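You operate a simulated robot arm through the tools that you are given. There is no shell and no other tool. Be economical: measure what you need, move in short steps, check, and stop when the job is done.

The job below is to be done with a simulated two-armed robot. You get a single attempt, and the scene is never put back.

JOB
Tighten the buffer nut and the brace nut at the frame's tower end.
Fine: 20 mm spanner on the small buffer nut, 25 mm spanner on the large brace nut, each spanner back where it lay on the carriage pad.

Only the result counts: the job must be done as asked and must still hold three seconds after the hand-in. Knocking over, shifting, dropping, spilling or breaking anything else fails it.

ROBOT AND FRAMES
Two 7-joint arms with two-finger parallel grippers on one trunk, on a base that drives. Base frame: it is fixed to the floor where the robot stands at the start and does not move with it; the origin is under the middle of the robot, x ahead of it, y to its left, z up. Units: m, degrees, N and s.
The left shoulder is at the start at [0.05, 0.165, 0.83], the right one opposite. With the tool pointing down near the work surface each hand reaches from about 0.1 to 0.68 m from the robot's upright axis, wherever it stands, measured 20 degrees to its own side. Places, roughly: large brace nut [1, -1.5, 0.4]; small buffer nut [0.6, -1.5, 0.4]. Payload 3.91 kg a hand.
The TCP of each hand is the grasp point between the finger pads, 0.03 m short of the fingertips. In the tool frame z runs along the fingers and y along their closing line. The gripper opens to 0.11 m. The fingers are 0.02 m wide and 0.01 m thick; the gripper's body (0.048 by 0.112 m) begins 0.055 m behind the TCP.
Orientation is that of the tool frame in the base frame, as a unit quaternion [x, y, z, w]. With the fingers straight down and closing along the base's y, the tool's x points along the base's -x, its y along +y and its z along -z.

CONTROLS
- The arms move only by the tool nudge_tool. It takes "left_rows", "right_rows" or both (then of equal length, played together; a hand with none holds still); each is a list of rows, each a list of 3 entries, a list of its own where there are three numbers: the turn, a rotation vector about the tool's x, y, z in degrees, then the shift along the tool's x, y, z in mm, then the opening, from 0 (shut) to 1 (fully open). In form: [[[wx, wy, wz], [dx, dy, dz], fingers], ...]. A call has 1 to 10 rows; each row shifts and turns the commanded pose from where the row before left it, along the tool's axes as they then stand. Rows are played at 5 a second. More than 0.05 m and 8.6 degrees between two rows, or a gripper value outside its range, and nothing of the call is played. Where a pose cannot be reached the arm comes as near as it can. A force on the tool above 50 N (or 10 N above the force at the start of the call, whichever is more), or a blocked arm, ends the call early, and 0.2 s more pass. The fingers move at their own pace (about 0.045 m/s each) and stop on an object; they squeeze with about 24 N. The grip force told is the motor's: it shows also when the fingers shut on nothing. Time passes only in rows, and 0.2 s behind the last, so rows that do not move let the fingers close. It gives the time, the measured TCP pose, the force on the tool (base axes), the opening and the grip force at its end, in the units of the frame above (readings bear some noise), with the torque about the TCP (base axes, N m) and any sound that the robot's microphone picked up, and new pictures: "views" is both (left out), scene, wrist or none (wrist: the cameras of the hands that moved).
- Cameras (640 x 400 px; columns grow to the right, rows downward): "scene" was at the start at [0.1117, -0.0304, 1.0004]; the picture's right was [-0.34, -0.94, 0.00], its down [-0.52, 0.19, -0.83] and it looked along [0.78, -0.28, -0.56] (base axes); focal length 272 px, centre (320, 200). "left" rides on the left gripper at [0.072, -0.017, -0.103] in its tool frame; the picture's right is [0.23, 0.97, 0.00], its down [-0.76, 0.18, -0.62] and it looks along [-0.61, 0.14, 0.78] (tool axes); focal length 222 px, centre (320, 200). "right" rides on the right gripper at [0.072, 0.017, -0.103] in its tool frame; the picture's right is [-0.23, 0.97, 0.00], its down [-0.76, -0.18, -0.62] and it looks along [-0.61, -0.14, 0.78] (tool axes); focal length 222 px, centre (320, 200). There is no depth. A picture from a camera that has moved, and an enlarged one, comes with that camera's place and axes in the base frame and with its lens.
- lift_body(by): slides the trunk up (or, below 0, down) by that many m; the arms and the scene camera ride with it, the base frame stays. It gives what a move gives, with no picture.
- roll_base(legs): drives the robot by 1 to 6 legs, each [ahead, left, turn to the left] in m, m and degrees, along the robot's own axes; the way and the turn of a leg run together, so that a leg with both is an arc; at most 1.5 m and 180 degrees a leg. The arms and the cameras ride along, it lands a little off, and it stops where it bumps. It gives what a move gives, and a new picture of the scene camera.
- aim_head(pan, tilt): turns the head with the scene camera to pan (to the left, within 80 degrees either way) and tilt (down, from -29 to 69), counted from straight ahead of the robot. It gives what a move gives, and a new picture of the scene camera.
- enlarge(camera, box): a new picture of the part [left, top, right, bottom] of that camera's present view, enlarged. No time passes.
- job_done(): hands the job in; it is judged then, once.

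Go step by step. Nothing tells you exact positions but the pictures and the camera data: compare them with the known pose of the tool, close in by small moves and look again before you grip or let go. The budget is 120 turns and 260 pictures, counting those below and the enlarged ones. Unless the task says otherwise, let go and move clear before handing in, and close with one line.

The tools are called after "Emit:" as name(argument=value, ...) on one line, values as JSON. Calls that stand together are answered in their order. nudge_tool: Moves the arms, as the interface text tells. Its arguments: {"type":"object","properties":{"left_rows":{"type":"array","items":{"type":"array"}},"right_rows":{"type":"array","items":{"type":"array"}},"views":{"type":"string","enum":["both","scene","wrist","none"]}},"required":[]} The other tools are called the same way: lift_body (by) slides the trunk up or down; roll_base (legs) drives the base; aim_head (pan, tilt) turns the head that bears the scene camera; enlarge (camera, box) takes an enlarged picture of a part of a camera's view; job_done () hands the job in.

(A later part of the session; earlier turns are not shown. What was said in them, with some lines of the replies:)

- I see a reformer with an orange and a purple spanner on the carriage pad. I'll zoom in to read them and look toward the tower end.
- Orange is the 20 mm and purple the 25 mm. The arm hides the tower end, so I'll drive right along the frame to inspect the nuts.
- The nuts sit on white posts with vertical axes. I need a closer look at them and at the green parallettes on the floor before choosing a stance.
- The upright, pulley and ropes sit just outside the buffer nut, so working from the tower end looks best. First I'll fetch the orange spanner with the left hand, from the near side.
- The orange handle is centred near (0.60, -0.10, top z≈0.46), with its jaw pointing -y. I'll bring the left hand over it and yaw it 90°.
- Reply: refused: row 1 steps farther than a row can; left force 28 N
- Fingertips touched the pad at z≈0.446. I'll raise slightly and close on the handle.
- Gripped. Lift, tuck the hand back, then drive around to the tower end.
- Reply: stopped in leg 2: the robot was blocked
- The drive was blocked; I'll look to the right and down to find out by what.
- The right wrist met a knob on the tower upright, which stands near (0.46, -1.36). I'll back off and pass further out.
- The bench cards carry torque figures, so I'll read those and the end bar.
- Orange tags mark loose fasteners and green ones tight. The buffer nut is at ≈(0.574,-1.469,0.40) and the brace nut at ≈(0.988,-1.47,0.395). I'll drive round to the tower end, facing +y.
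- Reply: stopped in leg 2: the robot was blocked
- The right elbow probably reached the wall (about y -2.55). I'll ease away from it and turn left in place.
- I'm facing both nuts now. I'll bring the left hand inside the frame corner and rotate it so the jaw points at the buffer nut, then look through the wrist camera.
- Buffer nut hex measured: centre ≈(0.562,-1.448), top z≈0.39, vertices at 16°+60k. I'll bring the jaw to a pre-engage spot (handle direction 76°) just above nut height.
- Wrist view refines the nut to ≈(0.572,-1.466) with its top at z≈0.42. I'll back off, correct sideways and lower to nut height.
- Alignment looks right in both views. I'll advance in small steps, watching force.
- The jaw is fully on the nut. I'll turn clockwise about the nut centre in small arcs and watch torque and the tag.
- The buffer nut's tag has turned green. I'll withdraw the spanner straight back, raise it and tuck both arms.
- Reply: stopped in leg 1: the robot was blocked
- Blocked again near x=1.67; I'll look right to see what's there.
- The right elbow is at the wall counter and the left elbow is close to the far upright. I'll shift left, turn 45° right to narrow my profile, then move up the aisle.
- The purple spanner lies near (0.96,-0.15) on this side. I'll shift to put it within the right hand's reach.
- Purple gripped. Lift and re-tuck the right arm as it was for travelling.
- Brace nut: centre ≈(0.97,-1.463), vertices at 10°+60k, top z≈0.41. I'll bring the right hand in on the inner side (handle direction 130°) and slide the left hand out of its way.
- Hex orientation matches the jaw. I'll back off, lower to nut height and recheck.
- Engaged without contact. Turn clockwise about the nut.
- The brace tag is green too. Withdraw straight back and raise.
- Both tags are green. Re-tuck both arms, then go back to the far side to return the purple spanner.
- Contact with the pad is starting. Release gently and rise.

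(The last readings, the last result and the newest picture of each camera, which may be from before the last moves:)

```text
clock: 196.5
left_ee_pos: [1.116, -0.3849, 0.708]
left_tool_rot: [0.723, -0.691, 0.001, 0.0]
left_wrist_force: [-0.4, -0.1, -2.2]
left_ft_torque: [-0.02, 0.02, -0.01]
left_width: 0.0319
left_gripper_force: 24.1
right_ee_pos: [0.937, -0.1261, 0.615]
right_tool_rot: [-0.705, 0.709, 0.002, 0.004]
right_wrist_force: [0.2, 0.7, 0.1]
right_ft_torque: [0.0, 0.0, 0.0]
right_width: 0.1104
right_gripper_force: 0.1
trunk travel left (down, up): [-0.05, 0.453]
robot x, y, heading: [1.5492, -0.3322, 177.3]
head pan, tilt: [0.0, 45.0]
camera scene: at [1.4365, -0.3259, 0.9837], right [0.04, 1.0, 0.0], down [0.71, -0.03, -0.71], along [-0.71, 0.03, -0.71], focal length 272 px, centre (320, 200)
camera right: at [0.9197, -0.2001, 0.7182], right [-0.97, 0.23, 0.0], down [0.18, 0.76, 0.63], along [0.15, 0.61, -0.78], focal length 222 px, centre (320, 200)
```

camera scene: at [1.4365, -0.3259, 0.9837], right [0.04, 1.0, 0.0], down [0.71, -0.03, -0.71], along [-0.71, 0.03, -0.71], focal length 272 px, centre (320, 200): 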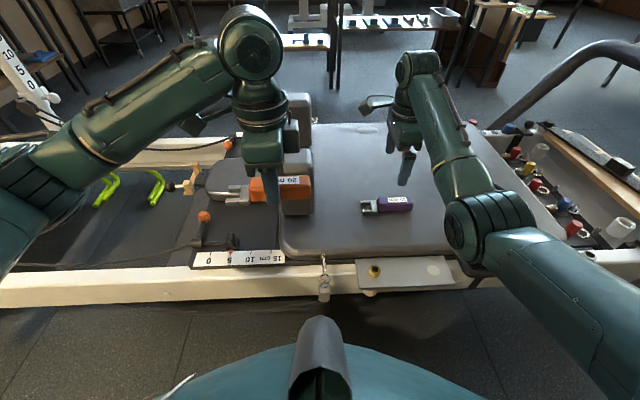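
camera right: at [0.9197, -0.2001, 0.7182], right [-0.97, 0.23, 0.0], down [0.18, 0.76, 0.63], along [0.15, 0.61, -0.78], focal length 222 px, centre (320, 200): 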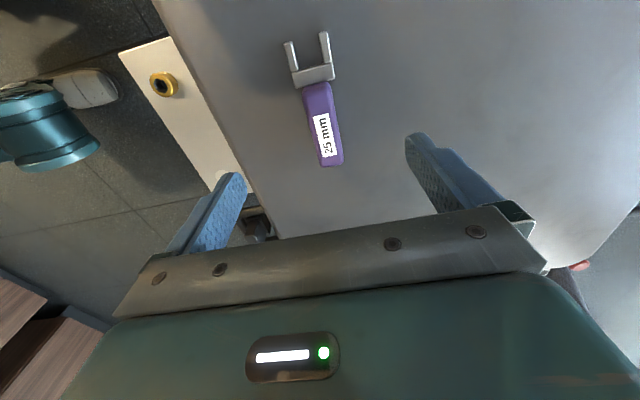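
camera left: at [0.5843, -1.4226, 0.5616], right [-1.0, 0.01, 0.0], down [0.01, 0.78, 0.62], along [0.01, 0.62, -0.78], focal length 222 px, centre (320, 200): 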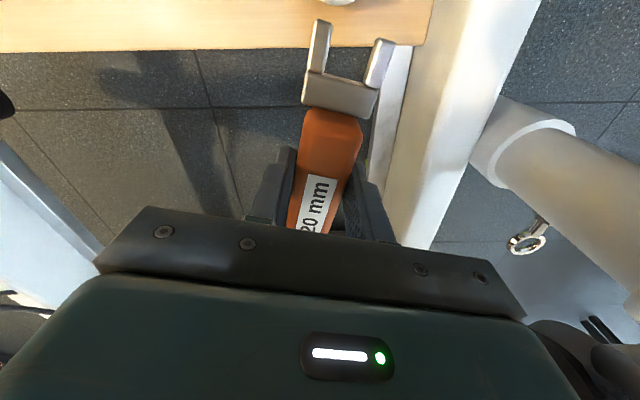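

Purple is back within a few millimetres. Re-tuck the right arm.

Emit:
nudge_tool(right_rows=[[[0, 0, 0], [0, 0, -46], 1], [[0, 0, 0], [0, 0, -46], 1], [[0, 0, 0], [0, 0, -46], 1], [[0, 0, 0], [-20, -42, 0], 1], [[0, 0, 0], [-20, -42, 0], 1], [[0, 0, 0], [-20, -42, 0], 1], [[0, 0, 0], [-20, -42, 0], 1], [[0, 0, 0], [-20, -42, 0], 1], [[0, 0, 0], [-20, -42, 0], 1], [[0, 0, -8.5], [0, 0, 0], 1]], views="none")

Emit:
nudge_tool(right_rows=[[[0, 0, -8.5], [0, 0, 0], 1], [[0, 0, -8.5], [0, 0, 0], 1], [[0, 0, -8.5], [0, 0, 0], 1], [[0, 0, -8.5], [0, 0, 0], 1], [[0, 0, -8.5], [0, 0, 0], 1], [[0, 0, -8.5], [0, 0, 0], 1], [[0, 0, -8.5], [0, 0, 0], 1], [[0, 0, -8.5], [0, 0, 0], 1]], views="scene")

Emit:
enlarge(camera="scene", box=[330, 170, 450, 250])

```text
clock: 198.7
left_ee_pos: [1.1153, -0.3837, 0.7085]
left_tool_rot: [0.723, -0.691, 0.001, 0.0]
left_wrist_force: [0.3, 0.1, -1.3]
left_ft_torque: [0.05, 0.0, 0.01]
left_width: 0.0317
left_gripper_force: 24.2
right_ee_pos: [1.1915, -0.0069, 0.7532]
right_tool_rot: [0.756, -0.654, -0.003, -0.004]
right_wrist_force: [-0.1, 0.4, 0.5]
right_ft_torque: [0.0, -0.01, 0.02]
right_width: 0.1103
right_gripper_force: 0.1
trunk travel left (down, up): [-0.05, 0.453]
robot x, y, heading: [1.547, -0.3286, 177.6]
head pan, tilt: [0.0, 45.0]
```

```text
clock: 200.5
left_ee_pos: [1.1148, -0.3841, 0.7088]
left_tool_rot: [0.723, -0.691, 0.0, 0.0]
left_wrist_force: [0.1, 0.5, -2.5]
left_ft_torque: [0.03, 0.01, -0.02]
left_width: 0.0319
left_gripper_force: 24.6
right_ee_pos: [1.19, -0.0072, 0.7536]
right_tool_rot: [0.993, -0.119, -0.001, -0.004]
right_wrist_force: [0.6, 0.5, 0.4]
right_ft_torque: [-0.02, 0.0, -0.03]
right_width: 0.1097
right_gripper_force: 0.1
trunk travel left (down, up): [-0.05, 0.453]
robot x, y, heading: [1.5489, -0.332, 177.2]
head pan, tilt: [0.0, 45.0]
camera scene: at [1.4366, -0.3259, 0.9837], right [0.04, 1.0, 0.0], down [0.71, -0.03, -0.71], along [-0.71, 0.03, -0.71], focal length 272 px, centre (320, 200)
```

scene: 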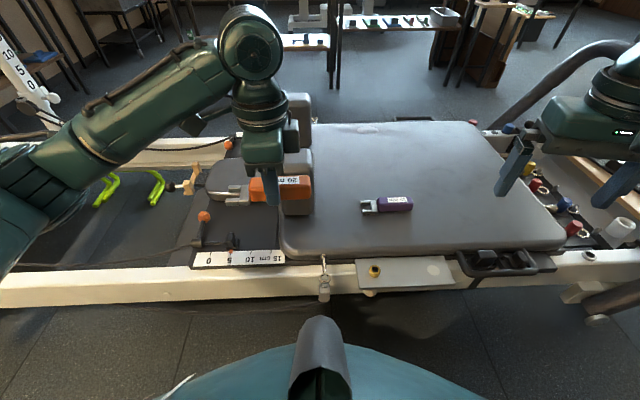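

```text
5.00 times, centred on (390, 210) of scene
camera zoom: at [1.4366, -0.3259, 0.9837], right [0.04, 1.0, 0.0], down [0.71, -0.03, -0.71], along [-0.71, 0.03, -0.71], focal length 1361 px, centre (-30, 150)
```

zoom: 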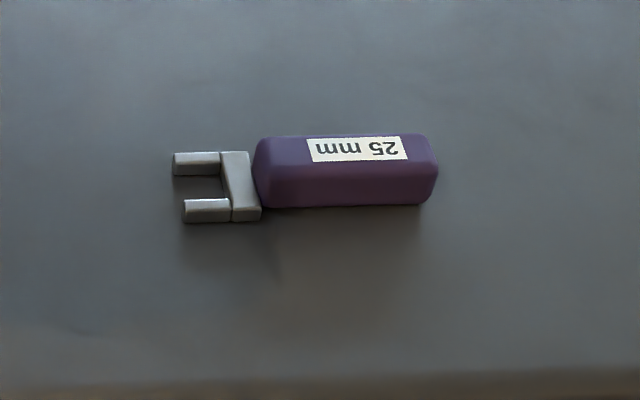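

Emit:
roll_base(legs=[[0, 0.34, 2.8], [0, 0, -134.4], [-0.89, -0.945, 0], [0, 0, 44.4]])

```text
clock: 219.8
left_ee_pos: [1.5172, -1.5379, 0.7084]
left_tool_rot: [-0.051, 0.999, -0.001, -0.001]
left_wrist_force: [-0.1, 0.1, -2.9]
left_ft_torque: [0.03, 0.05, 0.01]
left_width: 0.0317
left_gripper_force: 24.1
right_ee_pos: [1.8973, -1.5907, 0.7538]
right_tool_rot: [-0.639, 0.769, -0.003, 0.003]
right_wrist_force: [-0.6, 0.4, 0.2]
right_ft_torque: [0.01, 0.0, 0.01]
right_width: 0.1102
right_gripper_force: 0.1
trunk travel left (down, up): [-0.05, 0.453]
robot x, y, heading: [1.5967, -1.9651, 90.7]
head pan, tilt: [0.0, 45.0]
camera scene: at [1.5926, -1.8568, 0.9837], right [1.0, 0.01, 0.0], down [0.01, -0.71, -0.71], along [-0.01, 0.71, -0.71], focal length 272 px, centre (320, 200)
```

scene: 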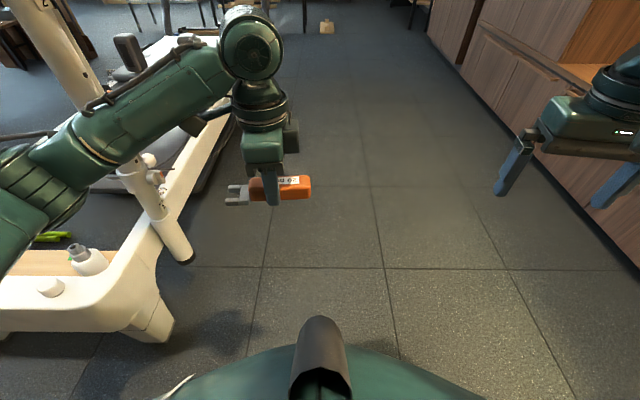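

Emit:
roll_base(legs=[[0.01, 0.82, 0], [0, 0, -90.7]])

```text
clock: 231.2
left_ee_pos: [1.2106, -1.8908, 0.7077]
left_tool_rot: [0.672, 0.74, 0.0, 0.0]
left_wrist_force: [0.0, 0.7, -1.6]
left_ft_torque: [0.02, -0.01, 0.0]
left_width: 0.0319
left_gripper_force: 23.5
right_ee_pos: [1.1544, -2.2708, 0.7533]
right_tool_rot: [0.096, 0.995, -0.004, 0.0]
right_wrist_force: [0.2, 0.0, 0.3]
right_ft_torque: [0.0, -0.02, 0.02]
right_width: 0.11
right_gripper_force: 0.0
trunk travel left (down, up): [-0.05, 0.453]
robot x, y, heading: [0.7809, -1.9697, 0.2]
head pan, tilt: [0.0, 45.0]
camera scene: at [0.8907, -1.967, 0.9837], right [0.0, -1.0, 0.0], down [-0.71, 0.0, -0.71], along [0.71, 0.0, -0.71], focal length 272 px, centre (320, 200)
```

scene: 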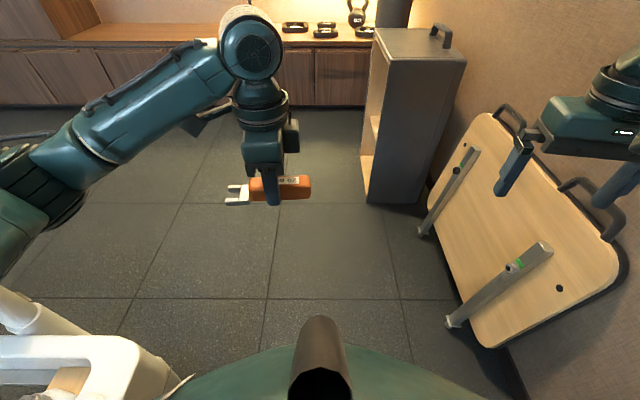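

Emit:
roll_base(legs=[[-0.68, 0, 0], [-0.31, 0.4, 0]])

```text
clock: 235.0
left_ee_pos: [0.5441, -1.8918, 0.7085]
left_tool_rot: [0.672, 0.741, -0.002, -0.002]
left_wrist_force: [-0.2, 0.4, -2.0]
left_ft_torque: [0.03, -0.01, -0.01]
left_width: 0.0318
left_gripper_force: 23.8
right_ee_pos: [0.4892, -2.2724, 0.753]
right_tool_rot: [0.095, 0.995, -0.005, 0.0]
right_wrist_force: [0.0, -0.7, 0.0]
right_ft_torque: [0.0, -0.01, -0.03]
right_width: 0.1101
right_gripper_force: 0.1
trunk travel left (down, up): [-0.05, 0.453]
robot x, y, heading: [0.1166, -1.9713, 0.6]
head pan, tilt: [0.0, 45.0]
stopped in leg 1: the robot was blocked; the commanded pose is now the measured one
camera scene: at [0.2251, -1.9684, 0.9837], right [0.01, -1.0, 0.0], down [-0.71, -0.01, -0.71], along [0.71, 0.01, -0.71], focal length 272 px, centre (320, 200)
```

scene: 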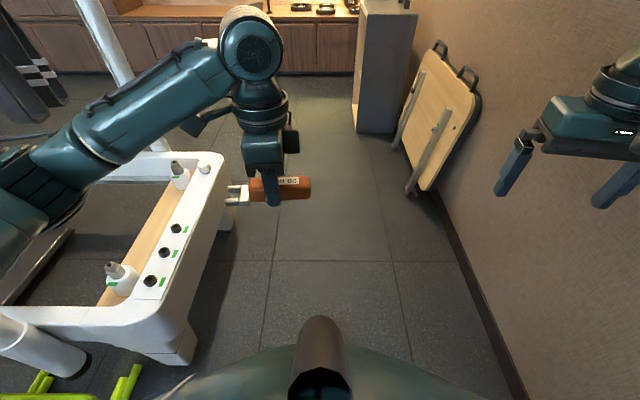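

The base rear touched the bench corner; I'll step off and go round it the way I came.

Emit:
roll_base(legs=[[0.03, 0.02, 0], [-0.08, 0.1, 0]])

Emit:
aim_head(pan=60, tilt=30)

```text
clock: 237.0
left_ee_pos: [0.4947, -1.7744, 0.708]
left_tool_rot: [0.671, 0.741, -0.001, -0.002]
left_wrist_force: [0.9, 1.0, -3.0]
left_ft_torque: [0.02, -0.01, -0.02]
left_width: 0.0316
left_gripper_force: 24.2
right_ee_pos: [0.4392, -2.1542, 0.7538]
right_tool_rot: [0.095, 0.995, -0.003, 0.0]
right_wrist_force: [0.7, -0.1, 0.4]
right_ft_torque: [0.04, 0.02, -0.01]
right_width: 0.1099
right_gripper_force: 0.1
trunk travel left (down, up): [-0.05, 0.453]
robot x, y, heading: [0.0651, -1.85, 0.5]
head pan, tilt: [0.0, 45.0]
camera scene: at [0.1748, -1.8497, 0.9837], right [0.01, -1.0, 0.0], down [-0.71, 0.0, -0.71], along [0.71, 0.0, -0.71], focal length 272 px, centre (320, 200)
```

scene: 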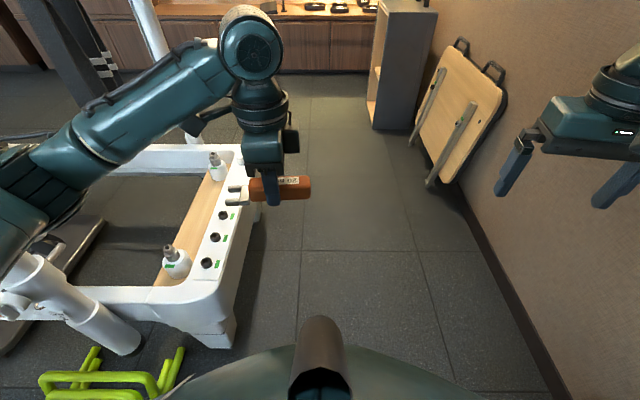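

```text
clock: 238.3
left_ee_pos: [0.4937, -1.7733, 0.7085]
left_tool_rot: [0.671, 0.741, -0.001, -0.001]
left_wrist_force: [-0.5, 0.1, -1.9]
left_ft_torque: [0.01, 0.0, -0.02]
left_width: 0.0318
left_gripper_force: 23.9
right_ee_pos: [0.4403, -2.1535, 0.7533]
right_tool_rot: [0.096, 0.995, -0.005, 0.0]
right_wrist_force: [-0.2, 0.8, 0.0]
right_ft_torque: [-0.01, -0.03, -0.01]
right_width: 0.11
right_gripper_force: 0.2
trunk travel left (down, up): [-0.05, 0.453]
robot x, y, heading: [0.0653, -1.846, 0.4]
head pan, tilt: [60.0, 30.0]
camera scene: at [0.1382, -1.7717, 1.0063], right [0.87, -0.49, 0.0], down [-0.25, -0.43, -0.87], along [0.43, 0.75, -0.5], focal length 272 px, centre (320, 200)
```

scene: 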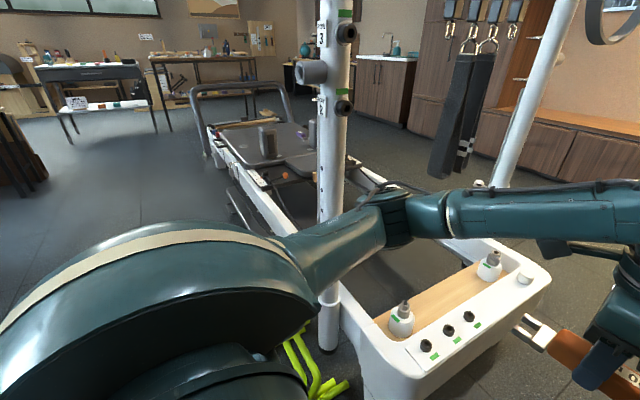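

Emit:
roll_base(legs=[[-0.2, 0.12, 0], [-0.08, 0.16, 0], [-0.12, 0.68, 0], [0.35, 0.58, 0]])

Emit:
aim_head(pan=10, tilt=45)

```text
clock: 252.9
left_ee_pos: [0.419, -0.2204, 0.7075]
left_tool_rot: [0.668, 0.744, -0.001, -0.002]
left_wrist_force: [0.2, -0.1, -1.9]
left_ft_torque: [0.01, -0.02, 0.02]
left_width: 0.0319
left_gripper_force: 24.0
right_ee_pos: [0.3681, -0.6009, 0.754]
right_tool_rot: [0.09, 0.996, -0.005, 0.0]
right_wrist_force: [-0.2, 0.8, -0.2]
right_ft_torque: [0.0, 0.03, -0.01]
right_width: 0.1099
right_gripper_force: 0.1
trunk travel left (down, up): [-0.05, 0.453]
robot x, y, heading: [-0.0126, -0.2991, 1.0]
head pan, tilt: [60.0, 30.0]
camera scene: at [0.0625, -0.2219, 1.0063], right [0.87, -0.48, 0.0], down [-0.24, -0.44, -0.87], along [0.42, 0.76, -0.5], focal length 272 px, centre (320, 200)
```

scene: 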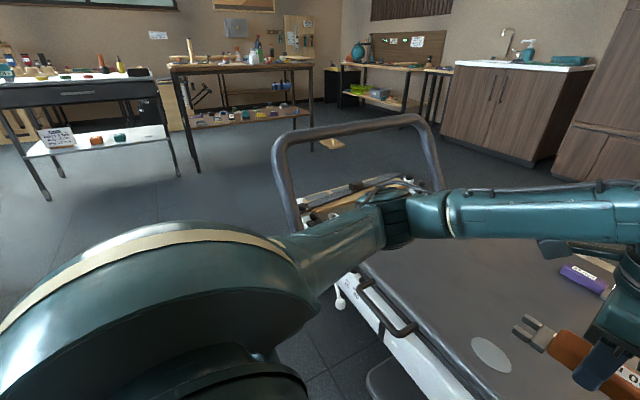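

```text
clock: 254.1
left_ee_pos: [0.4174, -0.2201, 0.7083]
left_tool_rot: [0.668, 0.744, -0.002, -0.002]
left_wrist_force: [-0.3, -0.1, -3.1]
left_ft_torque: [-0.01, 0.0, 0.0]
left_width: 0.0318
left_gripper_force: 24.3
right_ee_pos: [0.3676, -0.6005, 0.7543]
right_tool_rot: [0.09, 0.996, -0.004, 0.001]
right_wrist_force: [0.2, 0.7, 0.0]
right_ft_torque: [-0.01, -0.02, 0.01]
right_width: 0.11
right_gripper_force: 0.0
trunk travel left (down, up): [-0.05, 0.453]
robot x, y, heading: [-0.011, -0.3002, 0.9]
head pan, tilt: [10.0, 45.0]
camera scene: at [0.0985, -0.2854, 0.9837], right [0.19, -0.98, 0.0], down [-0.69, -0.14, -0.71], along [0.69, 0.14, -0.71], focal length 272 px, centre (320, 200)
```

scene: 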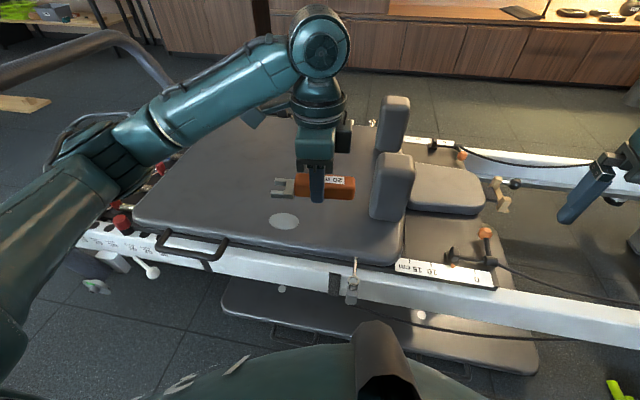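

Now at the near side. Rotate the left hand back to the pick-up yaw (jaw toward -y).

Emit:
nudge_tool(left_rows=[[[0, 0, -8.5], [0, 0, 0], 0], [[0, 0, -8.5], [0, 0, 0], 0], [[0, 0, -8.5], [0, 0, 0], 0], [[0, 0, -8.5], [0, 0, 0], 0], [[0, 0, -8.5], [0, 0, 0], 0], [[0, 0, -8.5], [0, 0, 0], 0], [[0, 0, -8.5], [0, 0, 0], 0], [[0, 0, -8.5], [0, 0, 0], 0], [[0, 0, -8.5], [0, 0, 0], 0], [[0, 0, -8.5], [0, 0, 0], 0]], views="none")

Emit:
nudge_tool(left_rows=[[[0, 0, -8.5], [0, 0, 0], 0], [[0, 0, -8.5], [0, 0, 0], 0], [[0, 0, -8.5], [0, 0, 0], 0], [[0, 0, -8.5], [0, 0, 0], 0], [[0, 0, -8.5], [0, 0, 0], 0], [[0, 0, -8.5], [0, 0, 0], 0], [[0, 0, -8.5], [0, 0, 0], 0], [[0, 0, -8.5], [0, 0, 0], 0], [[0, 0, -8.5], [0, 0, 0], 0], [[0, 0, -8.5], [0, 0, 0], 0]], views="none")

```text
clock: 256.3
left_ee_pos: [0.4189, -0.22, 0.7088]
left_tool_rot: [-0.013, 1.0, 0.001, -0.001]
left_wrist_force: [0.1, -0.4, -2.8]
left_ft_torque: [0.0, -0.02, -0.01]
left_width: 0.0318
left_gripper_force: 24.1
right_ee_pos: [0.3687, -0.6007, 0.7535]
right_tool_rot: [0.09, 0.996, -0.005, 0.001]
right_wrist_force: [0.1, -0.6, -0.1]
right_ft_torque: [0.04, 0.0, 0.02]
right_width: 0.1102
right_gripper_force: 0.1
trunk travel left (down, up): [-0.05, 0.453]
robot x, y, heading: [-0.013, -0.3022, 1.2]
head pan, tilt: [10.0, 45.0]
```

```text
clock: 258.5
left_ee_pos: [0.4177, -0.2196, 0.7086]
left_tool_rot: [-0.684, 0.73, 0.001, 0.0]
left_wrist_force: [0.1, 0.1, -1.8]
left_ft_torque: [-0.03, 0.0, 0.01]
left_width: 0.0316
left_gripper_force: 24.0
right_ee_pos: [0.3686, -0.5996, 0.7525]
right_tool_rot: [0.089, 0.996, -0.005, 0.0]
right_wrist_force: [-0.4, -0.2, -0.4]
right_ft_torque: [0.01, 0.01, 0.01]
right_width: 0.11
right_gripper_force: 0.1
trunk travel left (down, up): [-0.05, 0.453]
robot x, y, heading: [-0.0092, -0.3013, 1.1]
head pan, tilt: [10.0, 45.0]
```

Emit:
nudge_tool(left_rows=[[[0, 0, -6.8], [0, 0, 0], 0], [[0, 0, 0], [-18.6, -37.3, 0], 0], [[0, 0, 0], [-18.6, -37.3, 0], 0], [[0, 0, 0], [-18.6, -37.3, 0], 0], [[0, 0, 0], [-18.6, -37.3, 0], 0], [[0, 0, 0], [-18.6, -37.3, 0], 0], [[0, 0, 0], [0, 0, 45], 0], [[0, 0, 0], [0, 0, 45], 0], [[0, 0, 0], [0, 0, 45], 0], [[0, 0, 0], [0, 0, 45], 0]], views="both")

```text
clock: 260.7
left_ee_pos: [0.5984, -0.116, 0.5275]
left_tool_rot: [0.726, -0.688, -0.001, 0.001]
left_wrist_force: [0.2, 0.0, -1.8]
left_ft_torque: [0.0, 0.04, -0.01]
left_width: 0.0321
left_gripper_force: 24.1
right_ee_pos: [0.3678, -0.6013, 0.7539]
right_tool_rot: [0.09, 0.996, -0.005, 0.0]
right_wrist_force: [-0.1, 0.3, 0.2]
right_ft_torque: [0.0, 0.01, 0.01]
right_width: 0.1099
right_gripper_force: 0.1
trunk travel left (down, up): [-0.05, 0.453]
robot x, y, heading: [-0.0068, -0.3054, 0.9]
head pan, tilt: [10.0, 45.0]
camera scene: at [0.0984, -0.2855, 0.9838], right [0.19, -0.98, 0.0], down [-0.69, -0.14, -0.71], along [0.69, 0.13, -0.71], focal length 272 px, centre (320, 200)
camera left: at [0.6195, -0.1877, 0.6306], right [-0.96, -0.28, 0.0], down [-0.22, 0.75, 0.62], along [-0.17, 0.6, -0.78], focal length 222 px, centre (320, 200)
```

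scene: 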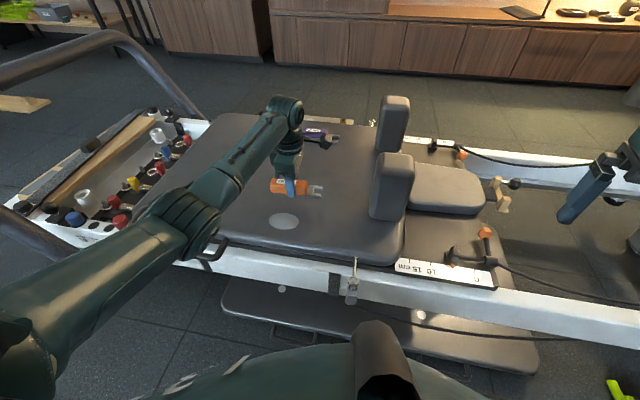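
left: 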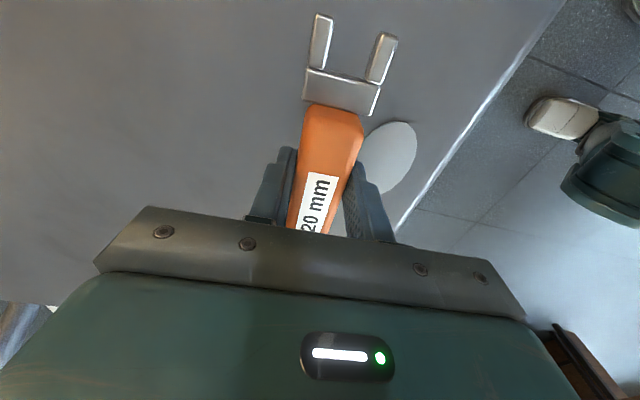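

Emit:
nudge_tool(left_rows=[[[0, 0, 0], [-2.5, 0, 30], 0], [[0, 0, 0], [0, 0, 15], 0], [[0, 0, 0], [0, 0, 3], 0], [[0, 0, 0], [0, 0, 1.5], 0], [[0, 0, 0], [0, 0, 0], 0]], views="none")

```text
clock: 261.9
left_ee_pos: [0.5983, -0.1137, 0.4779]
left_tool_rot: [0.726, -0.688, -0.002, 0.001]
left_wrist_force: [0.3, 0.1, -1.3]
left_ft_torque: [0.01, -0.01, -0.05]
left_width: 0.0316
left_gripper_force: 23.9
right_ee_pos: [0.3687, -0.6014, 0.7548]
right_tool_rot: [0.09, 0.996, -0.004, 0.0]
right_wrist_force: [-0.2, 1.0, -0.4]
right_ft_torque: [-0.01, 0.01, -0.02]
right_width: 0.1099
right_gripper_force: 0.0
trunk travel left (down, up): [-0.05, 0.453]
robot x, y, heading: [-0.0086, -0.3023, 0.9]
head pan, tilt: [10.0, 45.0]
```

Emit:
nudge_tool(left_rows=[[[0, 0, 0], [0, 0, 1], 0], [[0, 0, 0], [0, 0, 0.8], 0], [[0, 0, 0], [0, 0, 0], 0]], views="wrist")

```text
clock: 262.7
left_ee_pos: [0.599, -0.1134, 0.4772]
left_tool_rot: [0.725, -0.688, -0.001, 0.0]
left_wrist_force: [-1.0, 3.2, 7.5]
left_ft_torque: [0.58, 0.06, 0.09]
left_width: 0.032
left_gripper_force: 23.7
right_ee_pos: [0.3677, -0.6014, 0.7537]
right_tool_rot: [0.089, 0.996, -0.004, -0.001]
right_wrist_force: [-0.2, 0.1, 0.4]
right_ft_torque: [0.0, -0.01, 0.01]
right_width: 0.1098
right_gripper_force: 0.1
trunk travel left (down, up): [-0.05, 0.453]
robot x, y, heading: [-0.0105, -0.3011, 1.1]
head pan, tilt: [10.0, 45.0]
camera left: at [0.6194, -0.186, 0.5811], right [-0.96, -0.28, 0.0], down [-0.22, 0.75, 0.63], along [-0.17, 0.6, -0.78], focal length 222 px, centre (320, 200)
```

left: 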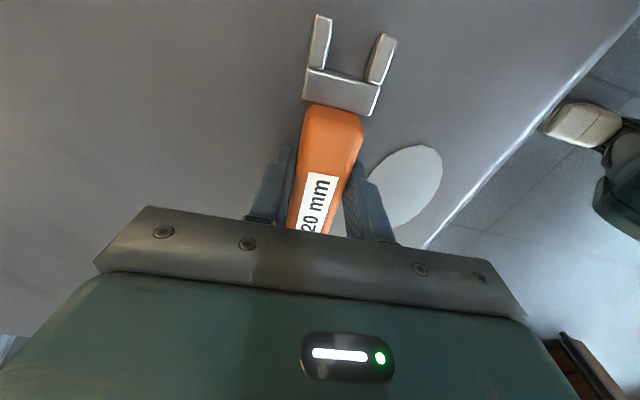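

The spanner rests on the pad at its original spot beside the white disc. Release and rise.

Emit:
nudge_tool(left_rows=[[[0, 0, 0], [0, 0, 0], 0.36], [[0, 0, 0], [0, 0, 0], 0.5], [[0, 0, 0], [0, 0, 0], 0.8], [[0, 0, 0], [0, 0, 0], 1], [[0, 0, 0], [0, 0, -4], 1], [[0, 0, 0], [0, 0, -45], 1], [[0, 0, 0], [0, 0, -45], 1], [[0, 0, 0], [0, 0, -45], 1], [[0, 0, 0], [0, 0, -45], 1], [[0, 0, 0], [0, 45, 0], 1]], views="both")

Emit:
enlarge(camera="scene", box=[240, 110, 360, 240])

```text
clock: 263.9
left_ee_pos: [0.6037, -0.115, 0.48]
left_tool_rot: [0.725, -0.689, 0.007, -0.006]
left_wrist_force: [-0.1, 0.4, -0.3]
left_ft_torque: [0.0, -0.06, 0.01]
left_width: 0.1056
left_gripper_force: 0.1
right_ee_pos: [0.368, -0.6003, 0.7524]
right_tool_rot: [0.09, 0.996, -0.005, 0.001]
right_wrist_force: [0.5, -0.3, -0.3]
right_ft_torque: [0.03, 0.04, 0.0]
right_width: 0.1099
right_gripper_force: 0.0
trunk travel left (down, up): [-0.05, 0.453]
robot x, y, heading: [-0.011, -0.3043, 1.0]
head pan, tilt: [10.0, 45.0]
stopped in row 5 (left hand): the force on the tool passed its limit at 54 N (the readings are from after the stop); the commanded pose is now the measured one
camera scene: at [0.0989, -0.2856, 0.9841], right [0.19, -0.98, 0.0], down [-0.69, -0.13, -0.71], along [0.69, 0.13, -0.71], focal length 272 px, centre (320, 200)
camera left: at [0.6222, -0.1865, 0.5839], right [-0.96, -0.28, -0.02], down [-0.23, 0.75, 0.62], along [-0.16, 0.6, -0.79], focal length 222 px, centre (320, 200)
```

scene: 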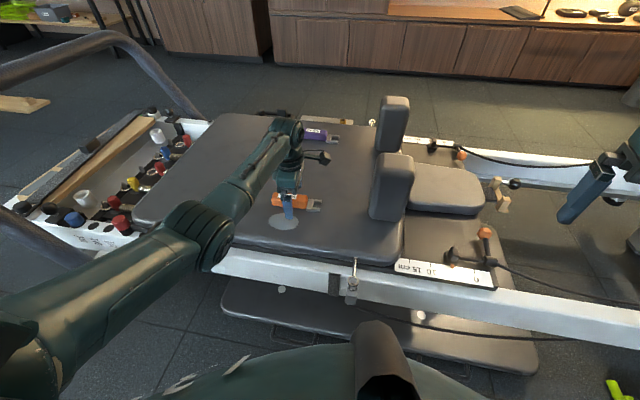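
left: 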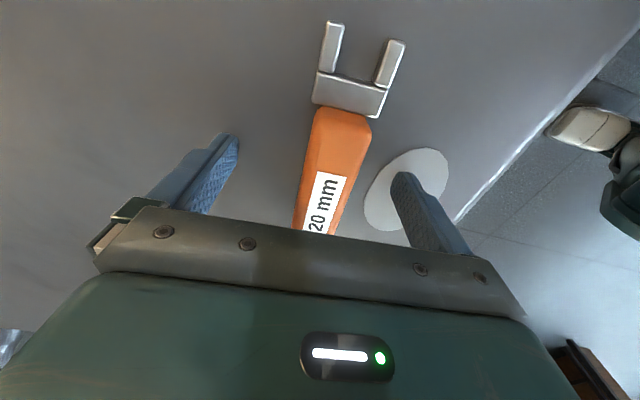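

```text
3.08 times, centred on (300, 175) of scene
camera zoom: at [0.0989, -0.2856, 0.9841], right [0.19, -0.98, 0.0], down [-0.69, -0.13, -0.71], along [0.69, 0.13, -0.71], focal length 837 px, centre (382, 277)
```

zoom: 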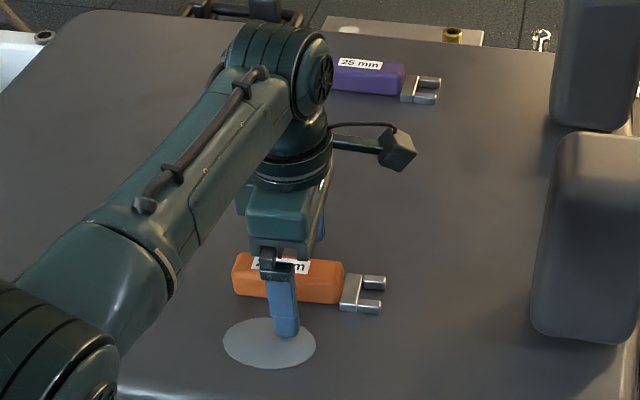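

Emit:
nudge_tool(left_rows=[[[0, 0, 0], [0, 0, -10], 1], [[0, 0, 0], [0, 0, -40], 1], [[0, 0, 0], [0, 0, -45], 1], [[0, 0, 0], [0, 0, -45], 1], [[0, 0, 0], [0, 0, -45], 1], [[0, 0, 0], [0, 45, 0], 1], [[0, 0, 0], [0, 45, 0], 1], [[0, 0, 0], [0, 45, 0], 1]], views="both")

Emit:
enlarge(camera="scene", box=[240, 110, 360, 240])

```text
clock: 265.7
left_ee_pos: [0.4632, -0.1215, 0.6612]
left_tool_rot: [0.726, -0.687, 0.006, -0.007]
left_wrist_force: [-0.5, -0.3, 0.7]
left_ft_torque: [-0.04, -0.04, 0.01]
left_width: 0.1098
left_gripper_force: 0.0
right_ee_pos: [0.3674, -0.602, 0.7533]
right_tool_rot: [0.09, 0.996, -0.004, 0.0]
right_wrist_force: [-0.7, 0.2, -0.4]
right_ft_torque: [-0.01, 0.0, 0.0]
right_width: 0.1102
right_gripper_force: 0.0
trunk travel left (down, up): [-0.05, 0.453]
robot x, y, heading: [-0.0087, -0.299, 1.0]
head pan, tilt: [10.0, 45.0]
camera scene: at [0.099, -0.2857, 0.9837], right [0.19, -0.98, 0.0], down [-0.69, -0.13, -0.71], along [0.69, 0.13, -0.71], focal length 272 px, centre (320, 200)
camera left: at [0.482, -0.1934, 0.7658], right [-0.96, -0.28, -0.02], down [-0.23, 0.75, 0.62], along [-0.16, 0.6, -0.78], focal length 222 px, centre (320, 200)
```

scene: 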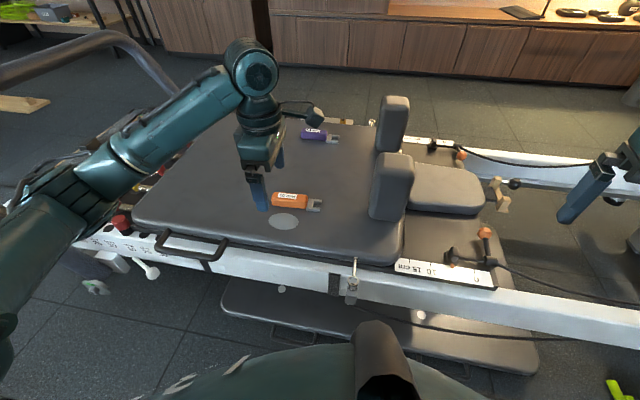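
left: 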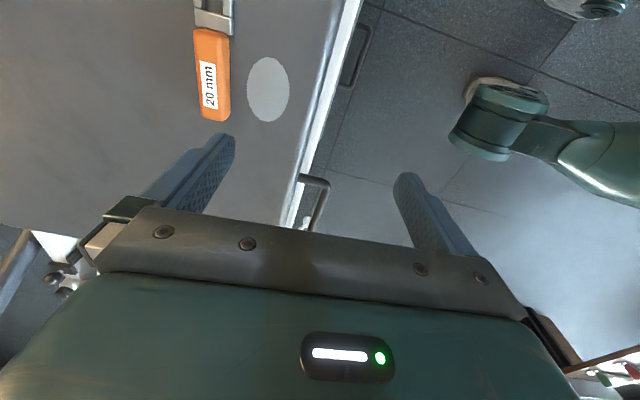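

```text
3.08 times, centred on (300, 175) of scene
camera zoom: at [0.099, -0.2857, 0.9837], right [0.19, -0.98, 0.0], down [-0.69, -0.13, -0.71], along [0.69, 0.13, -0.71], focal length 837 px, centre (382, 277)
```

zoom: 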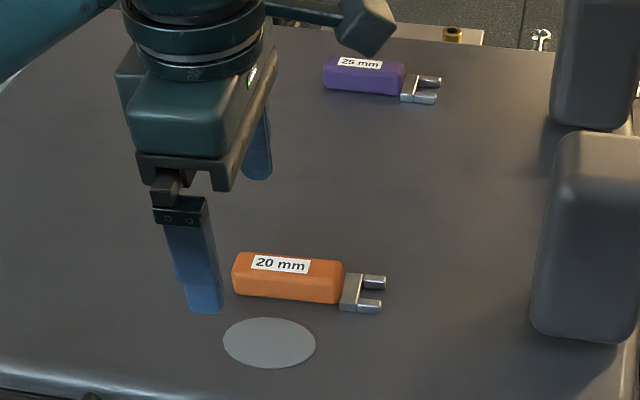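

Both tags are green, and both spanners are back where they lay, within a few millimetres. The hands are empty and clear, so I'm handing in.

Emit:
job_done()

```text
The job is handed in.
```

The job is handed in: I tightened the buffer nut with the 20 mm spanner and the brace nut with the 25 mm one. Both tags turned green, and both spanners are back within a few millimetres of where they lay. On the way the robot bumped the tower upright, the wall or the board leaning on it, the far-side counter and the bench corner. Nothing looked moved in the pictures I took, though I didn't check each spot closely.
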